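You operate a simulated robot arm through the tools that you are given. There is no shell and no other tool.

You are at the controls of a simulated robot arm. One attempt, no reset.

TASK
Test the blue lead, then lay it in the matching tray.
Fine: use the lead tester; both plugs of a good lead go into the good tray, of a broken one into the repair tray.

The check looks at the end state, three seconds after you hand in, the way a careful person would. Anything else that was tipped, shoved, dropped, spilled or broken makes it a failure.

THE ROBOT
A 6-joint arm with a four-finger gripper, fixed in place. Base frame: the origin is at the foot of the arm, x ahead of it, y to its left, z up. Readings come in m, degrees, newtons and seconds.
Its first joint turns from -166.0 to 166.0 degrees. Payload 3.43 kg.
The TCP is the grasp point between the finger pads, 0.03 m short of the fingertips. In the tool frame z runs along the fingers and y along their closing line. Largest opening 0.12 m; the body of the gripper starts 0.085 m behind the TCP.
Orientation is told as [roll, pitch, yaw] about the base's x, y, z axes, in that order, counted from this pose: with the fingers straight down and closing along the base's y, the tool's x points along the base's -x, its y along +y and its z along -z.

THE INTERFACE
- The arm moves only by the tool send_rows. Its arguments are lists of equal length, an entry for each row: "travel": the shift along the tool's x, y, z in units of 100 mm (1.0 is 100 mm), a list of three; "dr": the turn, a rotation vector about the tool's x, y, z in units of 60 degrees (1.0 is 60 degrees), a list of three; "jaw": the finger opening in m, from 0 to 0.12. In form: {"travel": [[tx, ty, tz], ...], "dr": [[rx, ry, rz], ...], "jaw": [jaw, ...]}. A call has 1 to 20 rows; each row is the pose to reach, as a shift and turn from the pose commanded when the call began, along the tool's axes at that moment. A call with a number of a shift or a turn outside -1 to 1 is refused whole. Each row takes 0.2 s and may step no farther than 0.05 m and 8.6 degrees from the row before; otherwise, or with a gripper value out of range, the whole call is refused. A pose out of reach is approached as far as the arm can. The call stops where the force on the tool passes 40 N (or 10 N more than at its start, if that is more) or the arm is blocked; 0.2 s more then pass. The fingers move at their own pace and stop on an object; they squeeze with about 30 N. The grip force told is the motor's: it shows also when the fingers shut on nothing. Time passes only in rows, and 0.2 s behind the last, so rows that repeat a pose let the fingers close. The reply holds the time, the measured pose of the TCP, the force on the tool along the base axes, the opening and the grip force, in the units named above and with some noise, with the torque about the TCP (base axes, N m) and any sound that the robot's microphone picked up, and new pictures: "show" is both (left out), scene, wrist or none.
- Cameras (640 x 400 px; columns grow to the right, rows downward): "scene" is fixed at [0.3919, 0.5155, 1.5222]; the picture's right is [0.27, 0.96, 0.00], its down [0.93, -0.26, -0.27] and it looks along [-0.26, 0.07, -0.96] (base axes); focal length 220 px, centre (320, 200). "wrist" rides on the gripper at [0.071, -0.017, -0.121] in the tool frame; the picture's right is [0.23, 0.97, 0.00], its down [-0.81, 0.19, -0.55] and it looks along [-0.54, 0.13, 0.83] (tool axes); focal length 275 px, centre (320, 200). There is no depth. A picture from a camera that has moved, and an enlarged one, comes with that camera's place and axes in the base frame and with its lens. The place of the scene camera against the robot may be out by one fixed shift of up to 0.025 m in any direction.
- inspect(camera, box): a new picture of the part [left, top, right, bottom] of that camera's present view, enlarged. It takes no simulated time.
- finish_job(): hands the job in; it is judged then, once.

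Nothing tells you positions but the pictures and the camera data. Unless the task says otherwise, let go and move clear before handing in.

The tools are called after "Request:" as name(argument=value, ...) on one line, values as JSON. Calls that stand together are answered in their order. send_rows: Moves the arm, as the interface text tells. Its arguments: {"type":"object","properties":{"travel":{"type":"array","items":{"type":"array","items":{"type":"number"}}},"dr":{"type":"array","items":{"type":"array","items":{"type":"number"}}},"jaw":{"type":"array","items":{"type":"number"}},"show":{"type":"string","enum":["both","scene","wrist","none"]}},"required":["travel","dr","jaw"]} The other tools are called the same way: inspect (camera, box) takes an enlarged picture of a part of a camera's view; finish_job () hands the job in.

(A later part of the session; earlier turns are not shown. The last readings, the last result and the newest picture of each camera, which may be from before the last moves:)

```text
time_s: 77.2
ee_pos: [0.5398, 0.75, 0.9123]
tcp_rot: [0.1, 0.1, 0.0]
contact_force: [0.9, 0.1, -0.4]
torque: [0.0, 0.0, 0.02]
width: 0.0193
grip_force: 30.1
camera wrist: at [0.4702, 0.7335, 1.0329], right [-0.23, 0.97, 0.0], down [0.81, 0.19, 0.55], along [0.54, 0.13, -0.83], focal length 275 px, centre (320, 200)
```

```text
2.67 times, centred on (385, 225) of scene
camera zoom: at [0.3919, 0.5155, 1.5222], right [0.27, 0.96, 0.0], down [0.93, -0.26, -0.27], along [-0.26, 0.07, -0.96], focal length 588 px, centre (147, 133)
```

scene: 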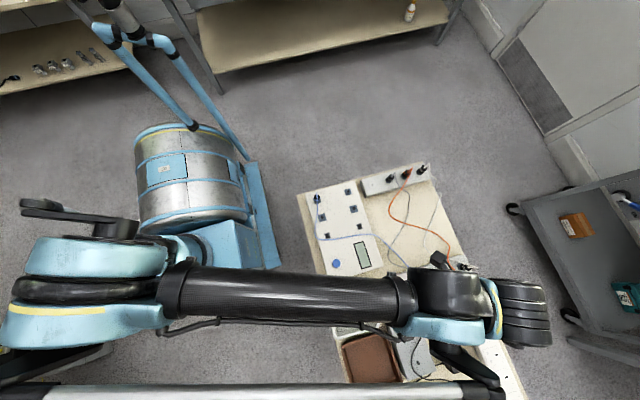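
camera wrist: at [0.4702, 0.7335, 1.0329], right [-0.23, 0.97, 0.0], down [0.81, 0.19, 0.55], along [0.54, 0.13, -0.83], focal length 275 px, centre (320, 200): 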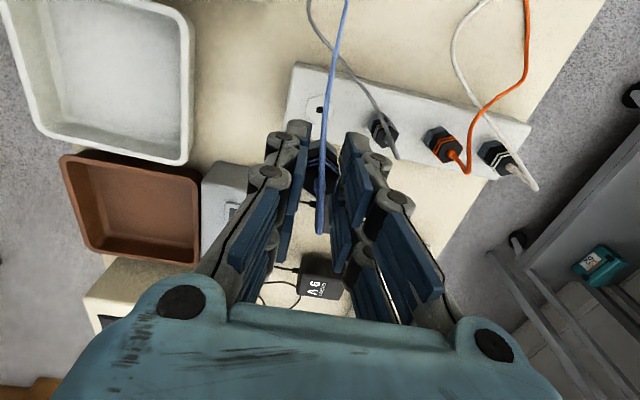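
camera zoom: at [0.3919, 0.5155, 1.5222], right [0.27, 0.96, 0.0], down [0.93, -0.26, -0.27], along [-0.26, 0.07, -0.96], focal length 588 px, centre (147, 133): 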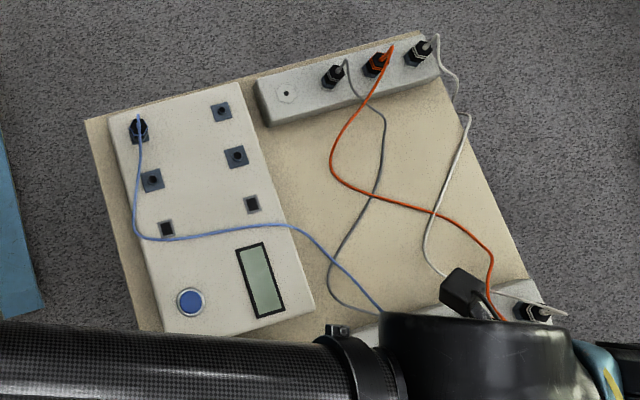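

It lifted cleanly, and the empty rack hole lies right on the tool axis, so the grip is true. Next I'll carry it to the row-1 right socket near (0.207, 0.655).

Request:
send_rows(travel=[[0.3, -0.08, 0], [0.6, -0.16, 0], [0.9, -0.24, 0], [1.0, -0.26, 0]], dr=[[0, 0, 0], [0, 0, 0], [0, 0, 0], [0, 0, 0]], jaw=[0.005, 0.005, 0.005, 0.005], show="none")

Request:
send_rows(travel=[[0.3, -0.08, 0], [0.6, -0.16, 0], [0.9, -0.24, 0], [1.0, -0.26, 0]], dr=[[0, 0, 0], [0, 0, 0], [0, 0, 0], [0, 0, 0]], jaw=[0.005, 0.005, 0.005, 0.005], show="scene")

Request:
send_rows(travel=[[0.3, -0.1, 0], [0.6, -0.2, 0], [0.9, -0.3, 0], [1.0, -0.4, 0], [1.0, -0.4, 0]], dr=[[0, 0, 0], [0, 0, 0], [0, 0, 0], [0, 0, 0], [0, 0, 0]], jaw=[0.005, 0.005, 0.005, 0.005, 0.005], show="wrist")

```text
time_s: 78.2
ee_pos: [0.4387, 0.7241, 0.911]
tcp_rot: [0.1, 0.0, 0.0]
contact_force: [-0.1, -0.6, -0.4]
torque: [-0.02, 0.01, 0.01]
width: 0.0191
grip_force: 30.2
```

```text
time_s: 79.2
ee_pos: [0.3389, 0.6984, 0.9114]
tcp_rot: [0.1, 0.1, 0.0]
contact_force: [0.3, -0.3, -0.2]
torque: [0.0, -0.01, 0.01]
width: 0.0195
grip_force: 29.9
```

scene: 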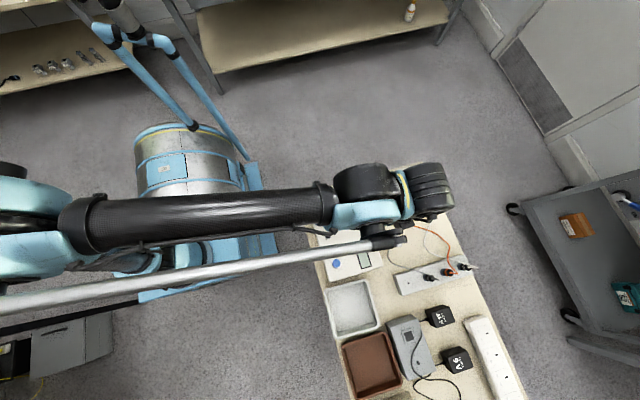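

```text
time_s: 80.4
ee_pos: [0.2399, 0.6585, 0.9117]
tcp_rot: [0.2, 0.2, 0.0]
contact_force: [-0.8, -0.5, 0.4]
torque: [0.02, 0.02, -0.01]
width: 0.0193
grip_force: 30.2
camera wrist: at [0.169, 0.6415, 1.0334], right [-0.23, 0.97, 0.0], down [0.81, 0.19, 0.55], along [0.54, 0.13, -0.83], focal length 275 px, centre (320, 200)
```

wrist: 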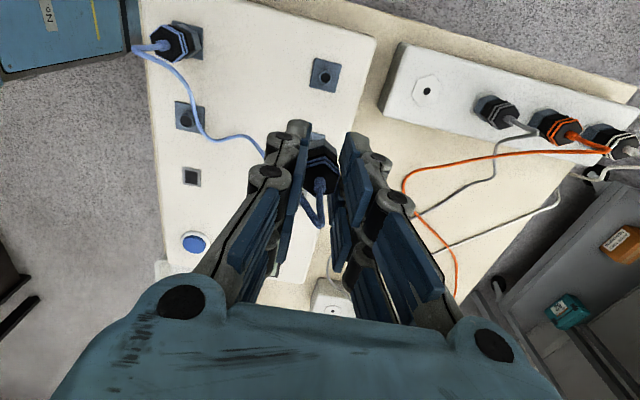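

The row-1 right socket is just ahead. I'll move over it, trim the small tilt, and verify at z≈0.89.

Request:
send_rows(travel=[[0.2, -0.03, 0.1], [0.334, -0.045, 0.19], [0.334, -0.045, 0.19], [0.334, -0.045, 0.19]], dr=[[0.002, -0.002, 0], [0.002, -0.002, 0], [0.002, -0.002, 0], [0.002, -0.002, 0]], jaw=[0.005, 0.005, 0.005, 0.005], show="wrist")

Request:
inspect(camera="wrist", box=[290, 100, 350, 160])

Request:
inspect(camera="wrist", box=[100, 60, 360, 240])

```text
time_s: 81.4
ee_pos: [0.2069, 0.6533, 0.8929]
tcp_rot: [0.0, 0.0, 0.0]
contact_force: [-0.3, -0.6, -1.3]
torque: [0.0, 0.0, 0.0]
width: 0.0192
grip_force: 30.3
camera wrist: at [0.1359, 0.6377, 1.0139], right [-0.23, 0.97, 0.0], down [0.81, 0.19, 0.55], along [0.54, 0.13, -0.83], focal length 275 px, centre (320, 200)
```

wrist: 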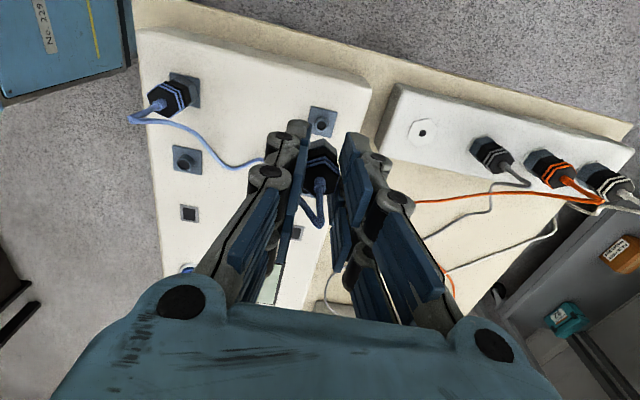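

```text
6.67 times, centred on (320, 130) of wrist
camera zoom: at [0.1359, 0.6377, 1.0139], right [-0.23, 0.97, 0.0], down [0.81, 0.19, 0.55], along [0.54, 0.13, -0.83], focal length 1835 px, centre (320, 667)
```

zoom: 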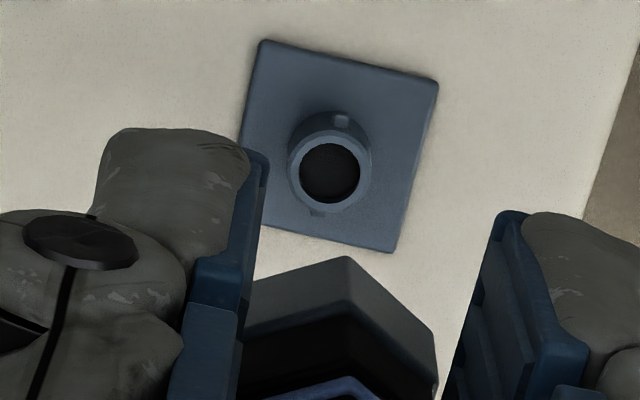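

```text
2.22 times, centred on (230, 150) of wrist
camera zoom: at [0.1359, 0.6377, 1.0139], right [-0.23, 0.97, 0.0], down [0.81, 0.19, 0.55], along [0.54, 0.13, -0.83], focal length 612 px, centre (520, 311)
```

zoom: 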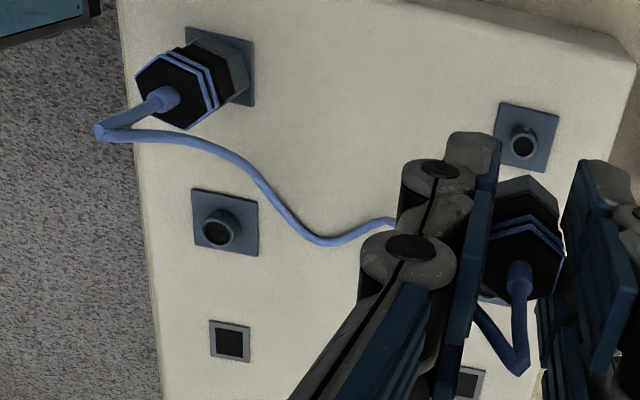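

The boss is within about 1 mm of the tool axis, slightly to +y. I'll apply that correction and descend to just above contact.

Request:
send_rows(travel=[[0.006, 0.012, 0.15], [0.006, 0.012, 0.3], [0.006, 0.012, 0.4], [0.006, 0.012, 0.45], [0.006, 0.012, 0.48], [0.006, 0.012, 0.5], [0.006, 0.012, 0.5]], dr=[[0, 0, 0], [0, 0, 0], [0, 0, 0], [0, 0, 0], [0, 0, 0], [0, 0, 0], [0, 0, 0]], jaw=[0.005, 0.005, 0.005, 0.005, 0.005, 0.005, 0.005], show="none")

Request:
send_rows(travel=[[0, 0, 0.01], [0, 0, 0.02], [0, 0, 0.02]], dr=[[0, 0, 0], [0, 0, 0], [0, 0, 0]], jaw=[0.005, 0.005, 0.005], show="none")

```text
time_s: 83.0
ee_pos: [0.2062, 0.6545, 0.8438]
tcp_rot: [0.0, 0.0, 0.0]
contact_force: [0.5, -0.1, 0.2]
torque: [-0.04, 0.0, -0.01]
width: 0.0189
grip_force: 30.3
```

```text
time_s: 83.8
ee_pos: [0.2061, 0.654, 0.842]
tcp_rot: [0.0, 0.1, -0.1]
contact_force: [0.4, -0.4, -0.3]
torque: [-0.01, 0.0, 0.04]
width: 0.0194
grip_force: 29.4
```

No contact yet at 0.842. I'll continue 1 mm at a time.

Request:
send_rows(travel=[[0, 0, 0.01], [0, 0, 0.02], [0, 0, 0.02]], dr=[[0, 0, 0], [0, 0, 0], [0, 0, 0]], jaw=[0.005, 0.005, 0.005], show="none")

Request:
send_rows(travel=[[0, 0, 0.01], [0, 0, 0.01], [0, 0, 0.01]], dr=[[0, 0, 0], [0, 0, 0], [0, 0, 0]], jaw=[0.005, 0.005, 0.005], show="wrist")

Request:
inspect(camera="wrist", box=[260, 100, 380, 220])

```text
time_s: 84.6
ee_pos: [0.2059, 0.6546, 0.8411]
tcp_rot: [0.1, 0.0, -0.1]
contact_force: [0.6, 0.8, 0.0]
torque: [0.01, 0.01, -0.01]
width: 0.0191
grip_force: 29.1
```

```text
time_s: 85.4
ee_pos: [0.2061, 0.6556, 0.8377]
tcp_rot: [0.0, 0.0, 0.0]
contact_force: [0.8, 1.8, 2.4]
torque: [0.04, -0.03, 0.0]
width: 0.0191
grip_force: 30.4
camera wrist: at [0.1354, 0.6383, 0.9591], right [-0.23, 0.97, 0.0], down [0.81, 0.19, 0.55], along [0.54, 0.13, -0.83], focal length 275 px, centre (320, 200)
```

wrist: 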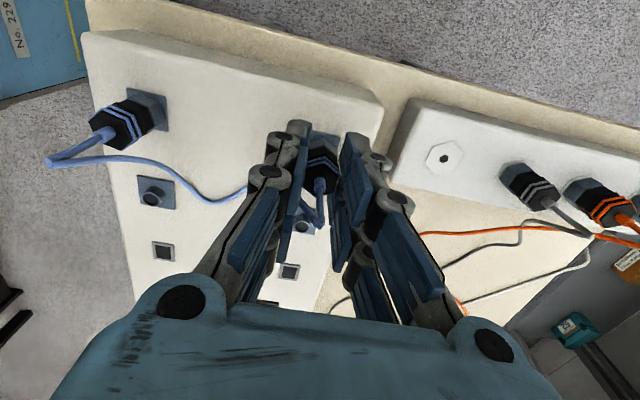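

```text
3.33 times, centred on (320, 160) of wrist
camera zoom: at [0.1354, 0.6383, 0.9591], right [-0.23, 0.97, 0.0], down [0.81, 0.19, 0.55], along [0.54, 0.13, -0.83], focal length 918 px, centre (320, 333)
```

zoom: 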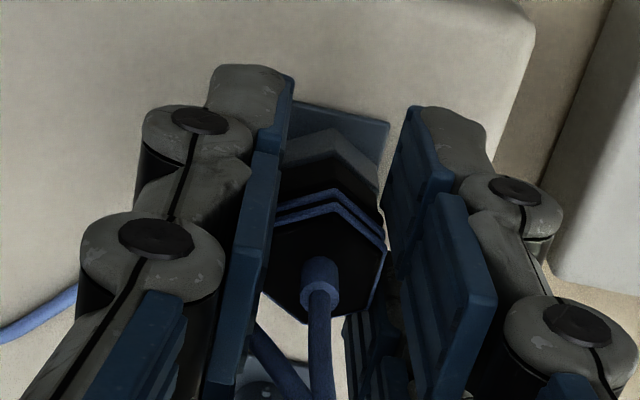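

It is engaging with almost no force, so the alignment is good. I'll continue down millimetre by millimetre.

Request:
send_rows(travel=[[0, 0, 0.01], [0, 0, 0.01], [0, 0, 0.01]], dr=[[0, 0, 0], [0, 0, 0], [0, 0, 0]], jaw=[0.005, 0.005, 0.005], show="none")

Request:
send_rows(travel=[[0, 0, 0.01], [0, 0, 0.01], [0, 0, 0.01]], dr=[[0, 0, 0], [0, 0, 0], [0, 0, 0]], jaw=[0.005, 0.005, 0.005], show="none")

Request:
send_rows(travel=[[0, 0, 0.005], [0, 0, 0.01], [0, 0, 0.01]], dr=[[0, 0, 0], [0, 0, 0], [0, 0, 0]], jaw=[0.005, 0.005, 0.005], show="none")

```text
time_s: 86.2
ee_pos: [0.2067, 0.6534, 0.837]
tcp_rot: [0.0, -0.1, 0.0]
contact_force: [0.0, 0.9, 2.1]
torque: [0.01, 0.05, 0.0]
width: 0.0192
grip_force: 29.6
```

```text
time_s: 87.0
ee_pos: [0.2072, 0.6545, 0.8353]
tcp_rot: [0.1, 0.0, 0.0]
contact_force: [-2.7, 0.6, 2.0]
torque: [0.01, 0.12, 0.0]
width: 0.0194
grip_force: 29.8
```

```text
time_s: 87.8
ee_pos: [0.2058, 0.6551, 0.835]
tcp_rot: [-0.1, 0.0, 0.1]
contact_force: [-5.3, 0.0, 2.6]
torque: [0.0, 0.25, 0.01]
width: 0.0191
grip_force: 29.8
```

Forces are still tiny at z≈0.835. I'll ease 0.3 mm in −x and continue in half-millimetre steps, stopping well short of the force limit.

Request:
send_rows(travel=[[0.003, 0, 0.005], [0.003, 0, 0.01], [0.003, 0, 0.01]], dr=[[0, 0, 0], [0, 0, 0], [0, 0, 0]], jaw=[0.005, 0.005, 0.005], show="none")

Request:
send_rows(travel=[[0, 0, 0.005], [0, 0, 0.005], [0, 0, 0.005]], dr=[[0, 0, 0], [0, 0, 0], [0, 0, 0]], jaw=[0.005, 0.005, 0.005], show="none")

Request:
send_rows(travel=[[0, 0, 0.005], [0, 0, 0.005], [0, 0, 0.005]], dr=[[0, 0, 0], [0, 0, 0], [0, 0, 0]], jaw=[0.005, 0.005, 0.005], show="wrist")

Request:
inspect(camera="wrist", box=[260, 100, 380, 220])

```text
time_s: 88.6
ee_pos: [0.2068, 0.6547, 0.8349]
tcp_rot: [0.0, -0.1, 0.0]
contact_force: [0.2, 6.5, 3.1]
torque: [0.23, -0.05, -0.01]
width: 0.0191
grip_force: 30.1
```

```text
time_s: 89.4
ee_pos: [0.2057, 0.6542, 0.8335]
tcp_rot: [0.0, -0.1, 0.0]
contact_force: [3.3, 9.5, 1.9]
torque: [0.21, -0.16, -0.02]
width: 0.0191
grip_force: 30.0
```

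```text
time_s: 90.2
ee_pos: [0.2056, 0.6538, 0.8332]
tcp_rot: [0.0, 0.0, 0.0]
contact_force: [3.8, 12.5, 2.8]
torque: [0.32, -0.12, -0.06]
width: 0.0188
grip_force: 30.4
camera wrist: at [0.1353, 0.6387, 0.9538], right [-0.23, 0.97, 0.0], down [0.81, 0.19, 0.55], along [0.54, 0.13, -0.83], focal length 275 px, centre (320, 200)
```

wrist: 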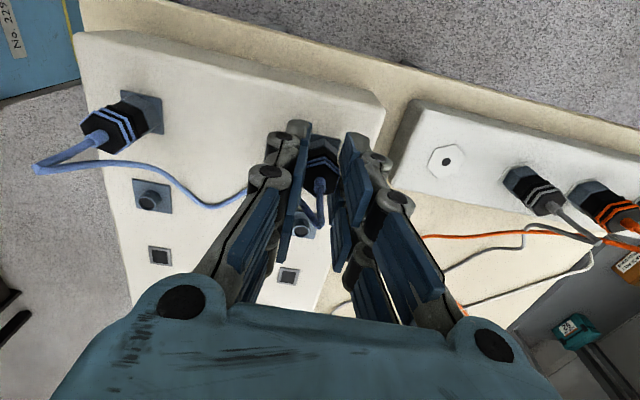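

```text
3.33 times, centred on (320, 160) of wrist
camera zoom: at [0.1353, 0.6387, 0.9538], right [-0.23, 0.97, 0.0], down [0.81, 0.19, 0.55], along [0.54, 0.13, -0.83], focal length 918 px, centre (320, 333)
```

zoom: 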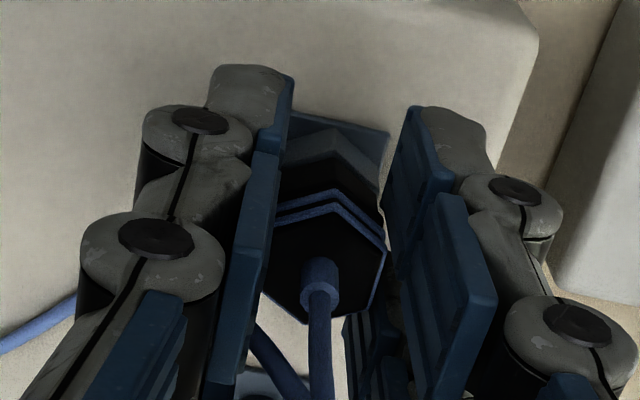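

There's still no bottoming, just a mild +y side force. I'll ease 0.4 mm in +y and continue half a millimetre at a time.

Request:
send_rows(travel=[[0, 0.004, 0], [0, 0.004, 0.005], [0, 0.004, 0.005]], dr=[[0, 0, 0], [0, 0, 0], [0, 0, 0]], jaw=[0.005, 0.005, 0.005], show="none")

Request:
send_rows(travel=[[0, 0, 0.005], [0, 0, 0.005], [0, 0, 0.005]], dr=[[0, 0, 0], [0, 0, 0], [0, 0, 0]], jaw=[0.005, 0.005, 0.005], show="none")

```text
time_s: 91.0
ee_pos: [0.2065, 0.6546, 0.8315]
tcp_rot: [-0.1, 0.0, 0.0]
contact_force: [3.0, 7.4, 2.2]
torque: [0.18, -0.07, 0.0]
width: 0.0191
grip_force: 30.0
```

```text
time_s: 91.8
ee_pos: [0.2059, 0.6552, 0.831]
tcp_rot: [0.0, 0.0, 0.0]
contact_force: [1.0, 5.4, 2.1]
torque: [0.18, -0.03, 0.05]
width: 0.0191
grip_force: 30.0
```

Still free in z. I'll continue carefully.

Request:
send_rows(travel=[[0, 0, 0.005], [0, 0, 0.005]], dr=[[0, 0, 0], [0, 0, 0]], jaw=[0.005, 0.005], show="none")

Request:
send_rows(travel=[[0, 0, 0.005], [0, 0, 0.005]], dr=[[0, 0, 0], [0, 0, 0]], jaw=[0.005, 0.005], show="none")

```text
time_s: 92.4
ee_pos: [0.2059, 0.6545, 0.8306]
tcp_rot: [-0.1, -0.1, 0.0]
contact_force: [1.3, 5.4, 1.7]
torque: [0.13, -0.04, 0.02]
width: 0.0193
grip_force: 29.8
```

```text
time_s: 93.0
ee_pos: [0.2067, 0.6554, 0.8311]
tcp_rot: [0.0, -0.1, 0.0]
contact_force: [4.4, 4.2, 13.1]
torque: [0.15, -0.19, -0.03]
width: 0.0193
grip_force: 29.8
```

It has bottomed gently (13 N). Now I'll turn clockwise in stages to lock it.

Request:
send_rows(travel=[[0, 0, 0], [0, 0, 0], [0, 0, 0]], dr=[[0, 0, 0.1], [0, 0, 0.2], [0, 0, 0.2]], jaw=[0.005, 0.005, 0.005], show="none")

Request:
send_rows(travel=[[0, 0, 0], [0, 0, 0], [0, 0, 0]], dr=[[0, 0, 0.1], [0, 0, 0.2], [0, 0, 0.2]], jaw=[0.005, 0.005, 0.005], show="wrist")

Request:
inspect(camera="wrist", box=[260, 100, 380, 220])

```text
time_s: 93.8
ee_pos: [0.2059, 0.6547, 0.8311]
tcp_rot: [0.0, -0.1, -12.1]
contact_force: [8.7, 9.4, 8.5]
torque: [0.25, -0.29, -0.02]
width: 0.019
grip_force: 29.9
```

```text
time_s: 94.6
ee_pos: [0.2075, 0.6552, 0.831]
tcp_rot: [0.0, -0.1, -24.1]
contact_force: [7.7, 8.4, 7.0]
torque: [0.24, -0.28, -0.01]
width: 0.0194
grip_force: 30.2
camera wrist: at [0.1346, 0.6694, 0.9519], right [0.19, 0.98, 0.0], down [0.82, -0.16, 0.55], along [0.54, -0.1, -0.83], focal length 275 px, centre (320, 200)
```

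wrist: 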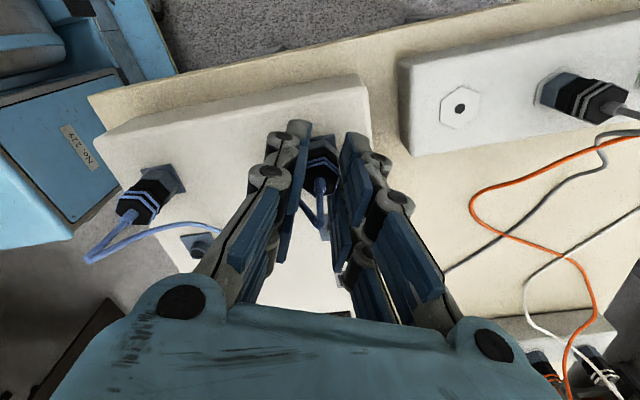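

```text
3.33 times, centred on (320, 160) of wrist
camera zoom: at [0.1346, 0.6694, 0.9519], right [0.19, 0.98, 0.0], down [0.82, -0.16, 0.55], along [0.54, -0.1, -0.83], focal length 918 px, centre (320, 333)
```

zoom: 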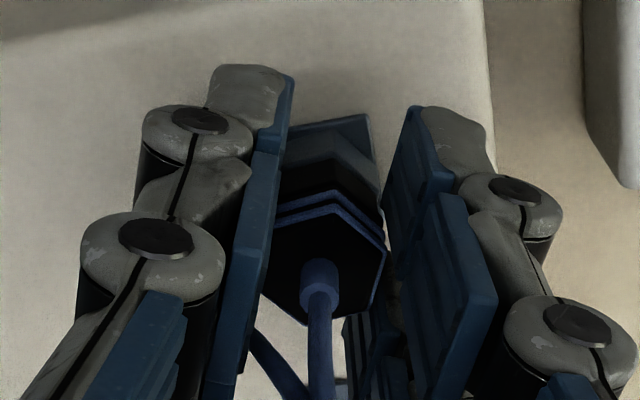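

It turns with the gripper under low force. I'll continue to about −60°.

Request:
send_rows(travel=[[0, 0, 0], [0, 0, 0], [0, 0, 0]], dr=[[0, 0, 0.14], [0, 0, 0.28], [0, 0, 0.28]], jaw=[0.005, 0.005, 0.005], show="none")

Request:
send_rows(travel=[[0, 0, 0], [0, 0, 0], [0, 0, 0], [0, 0, 0]], dr=[[0, 0, 0.14], [0, 0, 0.28], [0, 0, 0.32], [0, 0, 0.32]], jaw=[0.005, 0.005, 0.005, 0.005], show="none")

Request:
send_rows(travel=[[0, 0, -0.003], [0, 0, -0.003]], dr=[[0, 0, 0], [0, 0, 0]], jaw=[0.005, 0.005], show="none")

```text
time_s: 95.4
ee_pos: [0.2055, 0.6545, 0.8328]
tcp_rot: [0.0, 0.1, -41.0]
contact_force: [6.1, 16.4, 14.1]
torque: [0.42, -0.14, 0.0]
width: 0.0194
grip_force: 30.3
```

```text
time_s: 96.4
ee_pos: [0.2064, 0.6547, 0.8301]
tcp_rot: [0.0, 0.0, -60.1]
contact_force: [11.9, 20.1, 12.5]
torque: [0.57, -0.28, -0.03]
width: 0.0193
grip_force: 29.8
```

```text
time_s: 97.0
ee_pos: [0.2065, 0.6558, 0.8306]
tcp_rot: [0.1, -0.1, -60.0]
contact_force: [11.8, 17.5, -0.7]
torque: [0.56, -0.29, 0.01]
width: 0.0195
grip_force: 29.9
```

Another 0.3 mm of tug to confirm it's locked.

Request:
send_rows(travel=[[0, 0, -0.003], [0, 0, -0.003]], dr=[[0, 0, 0], [0, 0, 0]], jaw=[0.005, 0.005], show="none")

Request:
send_rows(travel=[[0, 0, -0.002], [0, 0, -0.002]], dr=[[0, 0, 0], [0, 0, 0]], jaw=[0.005, 0.005], show="none")

```text
time_s: 97.6
ee_pos: [0.2058, 0.6546, 0.8318]
tcp_rot: [0.0, -0.1, -60.0]
contact_force: [11.2, 12.8, -11.8]
torque: [0.31, -0.31, 0.02]
width: 0.0193
grip_force: 30.5
```

```text
time_s: 98.2
ee_pos: [0.2057, 0.6551, 0.8317]
tcp_rot: [-0.1, 0.0, -60.0]
contact_force: [10.6, 6.6, -27.5]
torque: [0.15, -0.21, 0.01]
width: 0.0192
grip_force: 30.2
```

It's locked: −27 N at 0.8 mm of pull with no give. I'll relax the tug, open the fingers and rise.

Request:
send_rows(travel=[[0, 0, 0.005], [0, 0, 0.005], [0, 0, 0.005], [0, 0, 0.005]], dr=[[0, 0, 0], [0, 0, 0], [0, 0, 0], [0, 0, 0]], jaw=[0.005, 0.005, 0.03, 0.05], show="none")

Request:
send_rows(travel=[[0, 0, -0.1], [0, 0, -0.25], [0, 0, -0.45], [0, 0, -0.7], [0, 0, -1.0], [0, 0, -1.0]], dr=[[0, 0, 0], [0, 0, 0], [0, 0, 0], [0, 0, 0], [0, 0, 0], [0, 0, 0]], jaw=[0.055, 0.055, 0.055, 0.055, 0.055, 0.055], show="both")

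Request:
inspect(camera="wrist", box=[260, 60, 480, 240])

```text
time_s: 99.2
ee_pos: [0.2062, 0.6532, 0.8309]
tcp_rot: [0.0, 0.0, -60.1]
contact_force: [-0.2, 0.2, -0.1]
torque: [0.0, 0.03, 0.0]
width: 0.0502
grip_force: 0.0
```

```text
time_s: 100.6
ee_pos: [0.2071, 0.654, 0.9332]
tcp_rot: [0.0, 0.0, -60.0]
contact_force: [-0.2, 0.6, 0.7]
torque: [-0.01, 0.05, -0.01]
width: 0.055
grip_force: 0.0
camera wrist: at [0.1565, 0.7087, 1.0528], right [0.73, 0.69, 0.0], down [0.57, -0.61, 0.55], along [0.38, -0.4, -0.83], focal length 275 px, centre (320, 200)
```

scene: 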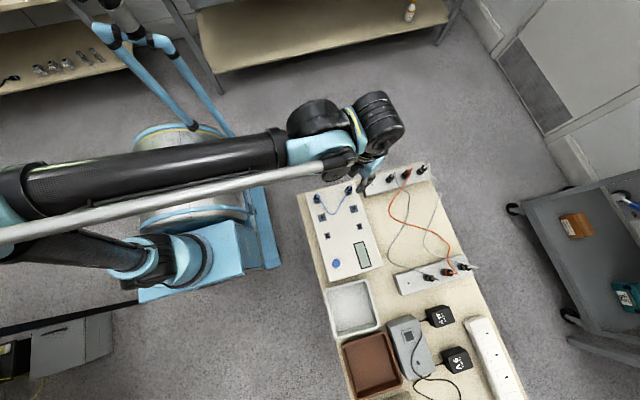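
wrist: 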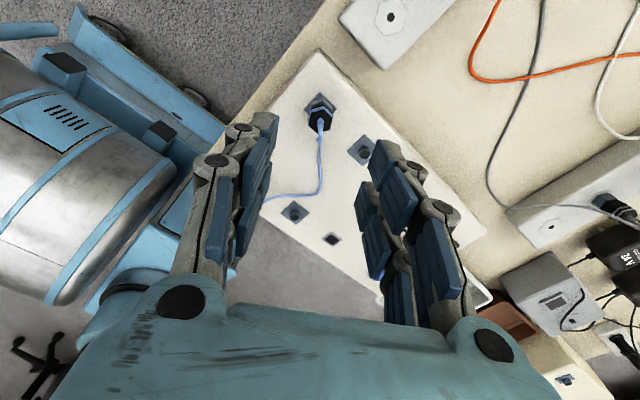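

```text
2.22 times, centred on (370, 150) of wrist
camera zoom: at [0.1565, 0.7087, 1.0528], right [0.73, 0.69, 0.0], down [0.57, -0.61, 0.55], along [0.38, -0.4, -0.83], focal length 612 px, centre (209, 311)
```

zoom: 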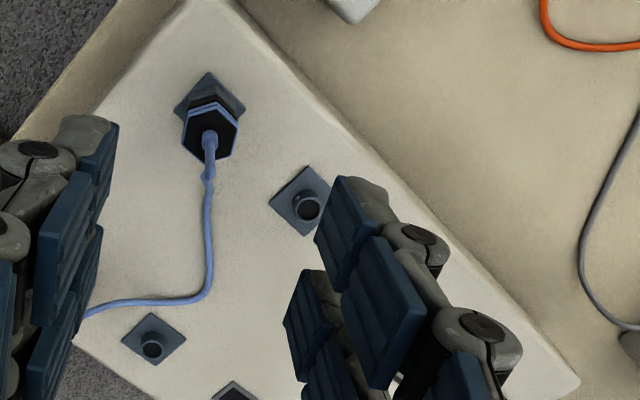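

Both blue plugs are locked in the row-1 sockets. Next I'll go over to the blue button near (0.40, 0.55) with the fingers closed.

Request:
send_rows(travel=[[-0.12, 0.1, 0], [-0.25, 0.2, 0], [-0.38, 0.3, 0], [-0.5, 0.4, 0], [-0.65, 0.5, 0], [-0.8, 0.65, 0], [-1.0, 0.8, 0], [-1.0, 0.8, 0]], dr=[[0, 0, -0.14], [0, 0, -0.28], [0, 0, -0.42], [0, 0, -0.56], [0, 0, -0.7], [0, 0, -0.84], [0, 0, -0.98], [0, 0, -1.0]], jaw=[0.05, 0.04, 0.03, 0.02, 0.01, 0.0, 0.0, 0.0], show="none")

Request:
send_rows(travel=[[-0.25, -0.2, 0], [-0.5, -0.4, 0], [-0.74, -0.57, 0.1], [-0.74, -0.57, 0.1]], dr=[[0, 0, 0], [0, 0, 0], [0, 0, 0], [0, 0, 0]], jaw=[0.0, 0.0, 0.0, 0.0], show="wrist")

Request:
inspect(camera="wrist", box=[220, 40, 420, 200])

```text
time_s: 102.4
ee_pos: [0.3253, 0.6073, 0.9315]
tcp_rot: [-0.1, 0.0, 0.1]
contact_force: [-0.5, -0.5, 0.5]
torque: [0.02, 0.0, -0.01]
width: 0.0001
grip_force: 29.7
```

```text
time_s: 103.4
ee_pos: [0.3999, 0.5511, 0.9201]
tcp_rot: [0.0, 0.1, 0.0]
contact_force: [-0.4, -0.5, 0.2]
torque: [0.0, 0.0, 0.04]
width: 0.0
grip_force: 30.4
camera wrist: at [0.3287, 0.5346, 1.0417], right [-0.23, 0.97, 0.0], down [0.81, 0.19, 0.55], along [0.54, 0.13, -0.83], focal length 275 px, centre (320, 200)
```

wrist: 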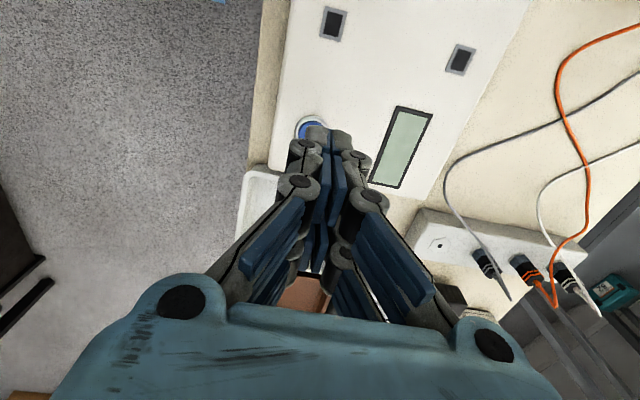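

```text
2.50 times, centred on (320, 120) of wrist
camera zoom: at [0.3287, 0.5346, 1.0417], right [-0.23, 0.97, 0.0], down [0.81, 0.19, 0.55], along [0.54, 0.13, -0.83], focal length 688 px, centre (320, 400)
```

zoom: 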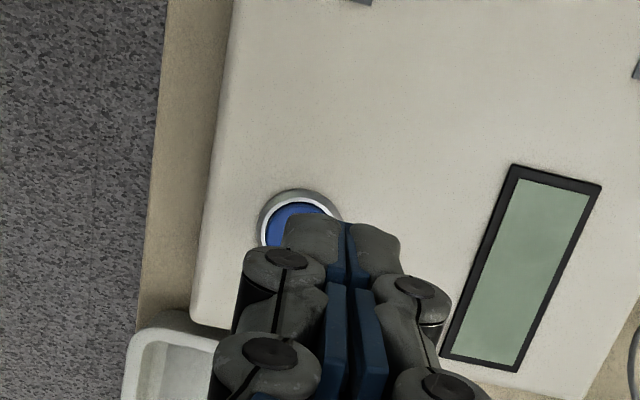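

The button centre computes to about (0.416, 0.547). I'll shift over it and recheck.

Request:
send_rows(travel=[[-0.08, -0.02, 0.1], [-0.165, -0.037, 0.2], [-0.165, -0.037, 0.4], [-0.165, -0.037, 0.4]], dr=[[0, 0, 0], [0, 0, 0], [0, 0, 0], [0, 0, 0]], jaw=[0.0, 0.0, 0.0, 0.0], show="none")

Request:
inspect(camera="wrist", box=[240, 60, 400, 200])

Request:
inspect(camera="scene", box=[310, 220, 400, 300])

```text
time_s: 104.4
ee_pos: [0.4157, 0.5465, 0.8808]
tcp_rot: [0.0, 0.0, 0.0]
contact_force: [-0.1, 0.3, -0.1]
torque: [-0.01, -0.02, 0.02]
width: 0.0003
grip_force: 30.1
```

```text
2.86 times, centred on (320, 130) of wrist
camera zoom: at [0.3454, 0.5311, 1.0022], right [-0.23, 0.97, 0.0], down [0.81, 0.19, 0.55], along [0.54, 0.13, -0.83], focal length 786 px, centre (320, 400)
```

zoom: 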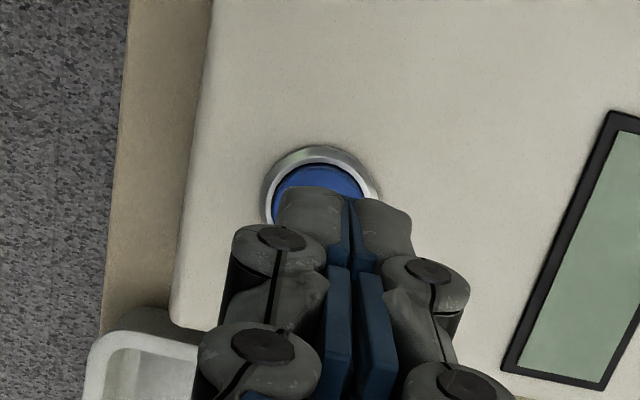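

```text
5.00 times, centred on (355, 260) of scene
camera zoom: at [0.3919, 0.5155, 1.5222], right [0.27, 0.96, 0.0], down [0.93, -0.26, -0.27], along [-0.26, 0.07, -0.96], focal length 1103 px, centre (145, -100)
```

zoom: 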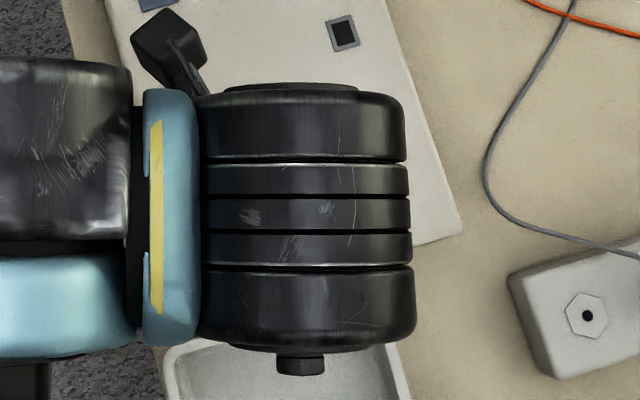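

The fingertips are centred over the button. I'll descend and press in small steps, watching the force and the display.

Request:
send_rows(travel=[[0, 0, 0.2], [0, 0, 0.35], [0, 0, 0.42], [0, 0, 0.44], [0, 0, 0.45], [0, 0, 0.46], [0, 0, 0.46]], dr=[[0, 0, 0], [0, 0, 0], [0, 0, 0], [0, 0, 0], [0, 0, 0], [0, 0, 0], [0, 0, 0]], jaw=[0.0, 0.0, 0.0, 0.0, 0.0, 0.0, 0.0], show="none")

Request:
send_rows(travel=[[0, 0, 0.01], [0, 0, 0.02], [0, 0, 0.02]], dr=[[0, 0, 0], [0, 0, 0], [0, 0, 0]], jaw=[0.0, 0.0, 0.0], show="wrist")

```text
time_s: 106.0
ee_pos: [0.4158, 0.5476, 0.8353]
tcp_rot: [0.0, 0.0, 0.0]
contact_force: [-0.2, -0.2, -0.1]
torque: [0.02, -0.03, -0.02]
width: 0.0
grip_force: 30.3
```

```text
time_s: 106.8
ee_pos: [0.4164, 0.5475, 0.8341]
tcp_rot: [0.0, 0.1, 0.0]
contact_force: [0.1, 0.5, 0.7]
torque: [0.0, 0.03, 0.01]
width: 0.0001
grip_force: 30.3
camera wrist: at [0.3454, 0.5313, 0.954], right [-0.23, 0.97, 0.0], down [0.81, 0.19, 0.55], along [0.54, 0.13, -0.83], focal length 275 px, centre (320, 200)
```

wrist: 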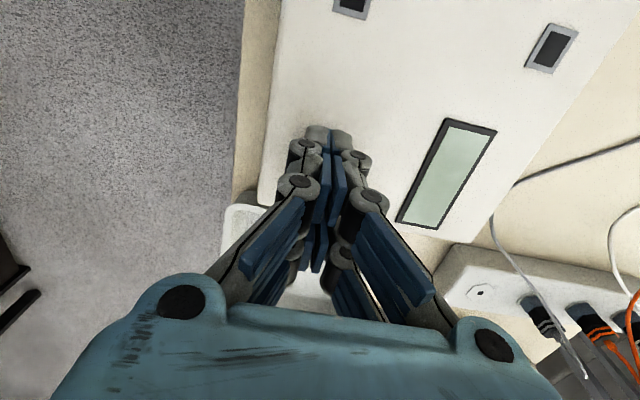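

Not touching yet. I'll keep going.

Request:
send_rows(travel=[[0, 0, 0.01], [0, 0, 0.02], [0, 0, 0.03], [0, 0, 0.03]], dr=[[0, 0, 0], [0, 0, 0], [0, 0, 0], [0, 0, 0]], jaw=[0.0, 0.0, 0.0, 0.0], show="none")

Request:
send_rows(travel=[[0, 0, 0.01], [0, 0, 0.02], [0, 0, 0.02]], dr=[[0, 0, 0], [0, 0, 0], [0, 0, 0]], jaw=[0.0, 0.0, 0.0], show="wrist")

```text
time_s: 107.8
ee_pos: [0.4159, 0.5475, 0.8298]
tcp_rot: [0.0, 0.0, 0.1]
contact_force: [0.2, -0.2, 0.4]
torque: [0.02, 0.01, -0.02]
width: 0.0
grip_force: 30.6
```

```text
time_s: 108.6
ee_pos: [0.415, 0.5481, 0.8285]
tcp_rot: [0.0, 0.1, 0.0]
contact_force: [0.0, -1.1, -0.3]
torque: [-0.07, 0.02, 0.02]
width: 0.0
grip_force: 30.1
camera wrist: at [0.3451, 0.5313, 0.9492], right [-0.23, 0.97, 0.0], down [0.81, 0.19, 0.55], along [0.54, 0.13, -0.83], focal length 275 px, centre (320, 200)
```

wrist: 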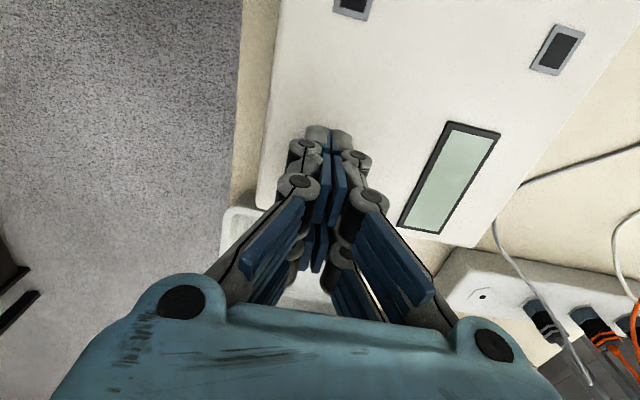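

Still no contact at tip z≈0.798. I'll continue in 1 mm steps.

Request:
send_rows(travel=[[0, 0, 0.01], [0, 0, 0.02], [0, 0, 0.02]], dr=[[0, 0, 0], [0, 0, 0], [0, 0, 0]], jaw=[0.0, 0.0, 0.0], show="none")

Request:
send_rows(travel=[[0, 0, 0.01], [0, 0, 0.01]], dr=[[0, 0, 0], [0, 0, 0]], jaw=[0.0, 0.0], show="none")

Request:
send_rows(travel=[[0, 0, 0.01], [0, 0, 0.01]], dr=[[0, 0, 0], [0, 0, 0]], jaw=[0.0, 0.0], show="wrist")

```text
time_s: 109.4
ee_pos: [0.416, 0.5467, 0.8256]
tcp_rot: [0.0, 0.0, 0.0]
contact_force: [-0.1, 0.1, -0.7]
torque: [-0.01, 0.03, -0.02]
width: 0.0
grip_force: 29.5
```

```text
time_s: 110.0
ee_pos: [0.4156, 0.5477, 0.8262]
tcp_rot: [0.0, 0.0, 0.1]
contact_force: [0.3, 0.4, 0.2]
torque: [-0.02, 0.0, -0.04]
width: 0.0001
grip_force: 29.8
```

```text
time_s: 110.6
ee_pos: [0.4153, 0.5476, 0.8255]
tcp_rot: [0.0, 0.0, 0.0]
contact_force: [-0.7, -0.1, -0.2]
torque: [-0.01, -0.02, 0.03]
width: 0.0
grip_force: 29.8
camera wrist: at [0.3452, 0.5314, 0.9455], right [-0.23, 0.97, 0.0], down [0.81, 0.19, 0.55], along [0.54, 0.13, -0.83], focal length 275 px, centre (320, 200)
```

wrist: 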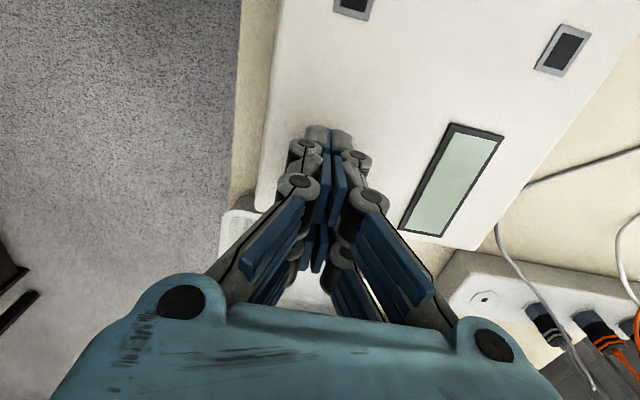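

Tip z≈0.794, still nothing. I'll continue.

Request:
send_rows(travel=[[0, 0, 0.01], [0, 0, 0.01]], dr=[[0, 0, 0], [0, 0, 0]], jaw=[0.0, 0.0], show="none")

Request:
send_rows(travel=[[0, 0, 0.01], [0, 0, 0.01]], dr=[[0, 0, 0], [0, 0, 0]], jaw=[0.0, 0.0], show="none")

Request:
send_rows(travel=[[0, 0, 0.01], [0, 0, 0.01]], dr=[[0, 0, 0], [0, 0, 0]], jaw=[0.0, 0.0], show="wrist")

```text
time_s: 111.2
ee_pos: [0.4157, 0.547, 0.8227]
tcp_rot: [0.0, 0.0, 0.0]
contact_force: [0.2, -0.1, 0.0]
torque: [-0.02, 0.03, 0.02]
width: 0.0
grip_force: 30.0
```

```text
time_s: 111.8
ee_pos: [0.4158, 0.5483, 0.8234]
tcp_rot: [0.0, 0.0, 0.0]
contact_force: [0.2, 0.0, 0.0]
torque: [-0.01, 0.05, 0.0]
width: 0.0
grip_force: 29.8
```

```text
time_s: 112.4
ee_pos: [0.4158, 0.5478, 0.822]
tcp_rot: [0.1, 0.0, 0.0]
contact_force: [-0.1, 0.3, -0.7]
torque: [0.0, -0.03, 0.03]
width: 0.0
grip_force: 30.3
camera wrist: at [0.3452, 0.5316, 0.9427], right [-0.23, 0.97, 0.0], down [0.81, 0.19, 0.55], along [0.54, 0.13, -0.83], focal length 275 px, centre (320, 200)
```

wrist: 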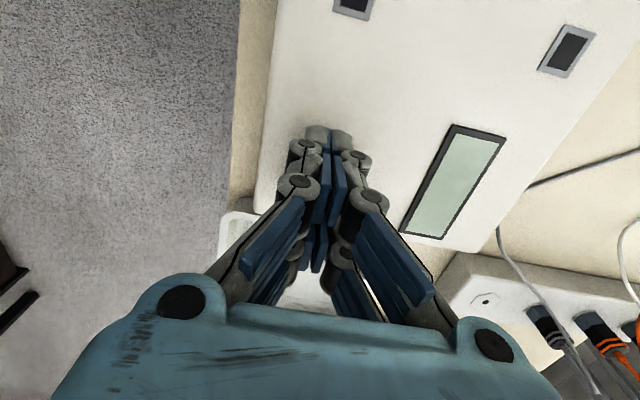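

Tip z≈0.791. I'll keep stepping down, and check the gap with a zoom.

Request:
send_rows(travel=[[0, 0, 0.01], [0, 0, 0.01]], dr=[[0, 0, 0], [0, 0, 0]], jaw=[0.0, 0.0], show="none")

Request:
send_rows(travel=[[0, 0, 0.01], [0, 0, 0.01]], dr=[[0, 0, 0], [0, 0, 0]], jaw=[0.0, 0.0], show="none")

Request:
inspect(camera="wrist", box=[270, 90, 370, 170])

```text
time_s: 113.0
ee_pos: [0.4153, 0.5481, 0.8209]
tcp_rot: [0.0, -0.1, 0.0]
contact_force: [-0.1, -0.1, -0.7]
torque: [0.01, -0.02, -0.01]
width: 0.0001
grip_force: 30.1
```

```text
time_s: 113.6
ee_pos: [0.4165, 0.5479, 0.82]
tcp_rot: [0.0, 0.0, -0.1]
contact_force: [0.4, -0.3, -0.4]
torque: [0.01, 0.0, 0.0]
width: 0.006
grip_force: 33.5
```

```text
5.00 times, centred on (320, 130) of wrist
camera zoom: at [0.3449, 0.5314, 0.9404], right [-0.23, 0.97, 0.0], down [0.81, 0.19, 0.55], along [0.54, 0.13, -0.83], focal length 1376 px, centre (320, 550)
```

zoom: 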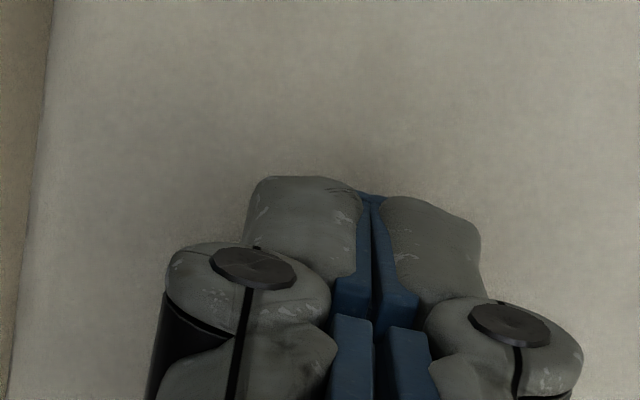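

The fingertips just got nudged apart by 6 mm, as if the button wedged between them. I'll back off 4 mm, set a small fixed gap, and press again.

Request:
send_rows(travel=[[0, 0, -0.04], [0, 0, -0.04], [0, 0, -0.04]], dr=[[0, 0, 0], [0, 0, 0], [0, 0, 0]], jaw=[0.008, 0.008, 0.008], show="wrist")

Request:
inspect(camera="wrist", box=[270, 90, 370, 170])

Request:
inspect(camera="wrist", box=[380, 110, 530, 250])

```text
time_s: 114.4
ee_pos: [0.4153, 0.5486, 0.8232]
tcp_rot: [-0.1, 0.0, 0.0]
contact_force: [0.0, -0.1, 0.5]
torque: [0.0, -0.02, 0.0]
width: 0.0079
grip_force: 0.1
camera wrist: at [0.3451, 0.5314, 0.9442], right [-0.23, 0.97, 0.0], down [0.81, 0.19, 0.55], along [0.54, 0.13, -0.83], focal length 275 px, centre (320, 200)
```

wrist: 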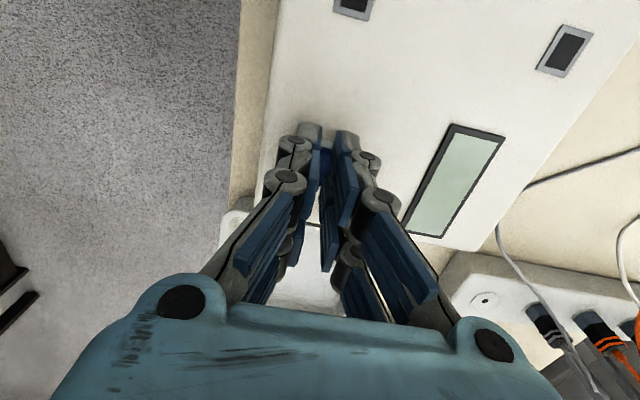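

```text
5.00 times, centred on (320, 130) of wrist
camera zoom: at [0.3451, 0.5314, 0.9442], right [-0.23, 0.97, 0.0], down [0.81, 0.19, 0.55], along [0.54, 0.13, -0.83], focal length 1376 px, centre (320, 550)
```

zoom: 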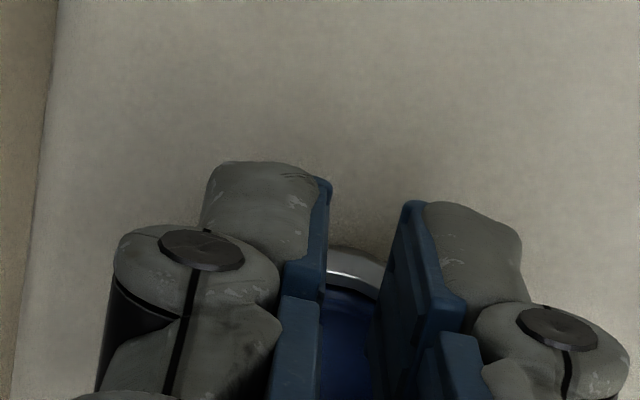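

```text
2.86 times, centred on (455, 180) of wrist
camera zoom: at [0.3451, 0.5314, 0.9442], right [-0.23, 0.97, 0.0], down [0.81, 0.19, 0.55], along [0.54, 0.13, -0.83], focal length 786 px, centre (-66, 257)
```

zoom: 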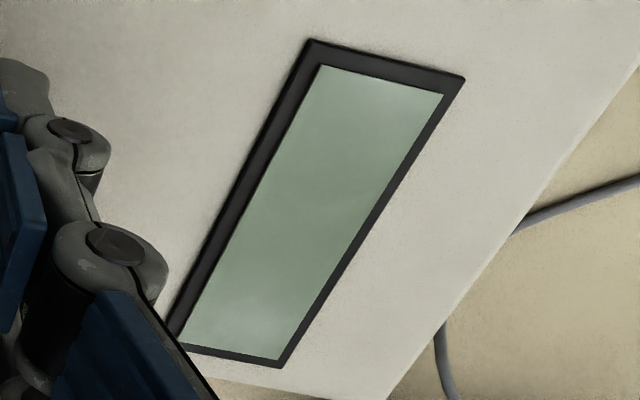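

The button is visible between the fingers, and its centre is about 3 mm further in +x; the display is still blank. I'll shift 3 mm and press with the gap kept.

Request:
send_rows(travel=[[-0.03, 0, 0], [-0.03, 0, 0.02], [-0.03, 0, 0.03], [-0.03, 0, 0.03]], dr=[[0, 0, 0], [0, 0, 0], [0, 0, 0], [0, 0, 0]], jaw=[0.006, 0.006, 0.006, 0.006], show="none")

Request:
send_rows(travel=[[0, 0, 0.01], [0, 0, 0.01]], dr=[[0, 0, 0], [0, 0, 0]], jaw=[0.006, 0.006], show="none")

Request:
send_rows(travel=[[0, 0, 0.01], [0, 0, 0.01]], dr=[[0, 0, 0], [0, 0, 0]], jaw=[0.006, 0.006], show="wrist")

```text
time_s: 115.4
ee_pos: [0.4182, 0.5463, 0.8199]
tcp_rot: [-0.1, -0.1, 0.1]
contact_force: [0.5, -0.1, 0.4]
torque: [-0.01, 0.0, 0.01]
width: 0.0061
grip_force: 0.0
```

```text
time_s: 116.0
ee_pos: [0.4189, 0.5456, 0.82]
tcp_rot: [0.0, 0.0, -0.1]
contact_force: [-1.4, -0.9, 2.1]
torque: [-0.01, 0.02, -0.03]
width: 0.0059
grip_force: 0.1
heard: click
```

```text
time_s: 116.6
ee_pos: [0.419, 0.5468, 0.8188]
tcp_rot: [0.1, -0.2, 0.0]
contact_force: [0.6, 1.8, 2.8]
torque: [0.0, 0.02, 0.0]
width: 0.006
grip_force: 0.0
camera wrist: at [0.3482, 0.5312, 0.9391], right [-0.23, 0.97, 0.0], down [0.81, 0.19, 0.55], along [0.54, 0.13, -0.83], focal length 275 px, centre (320, 200)
```

wrist: 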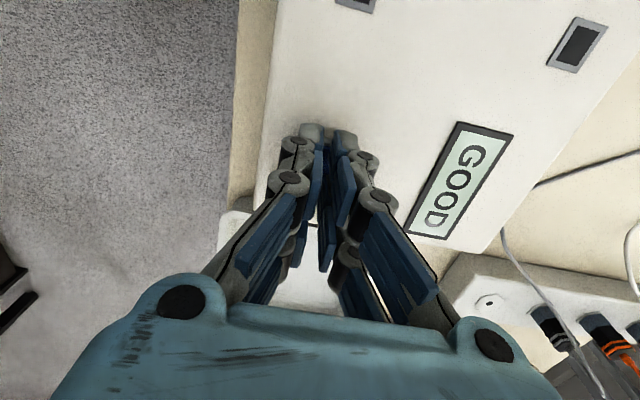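

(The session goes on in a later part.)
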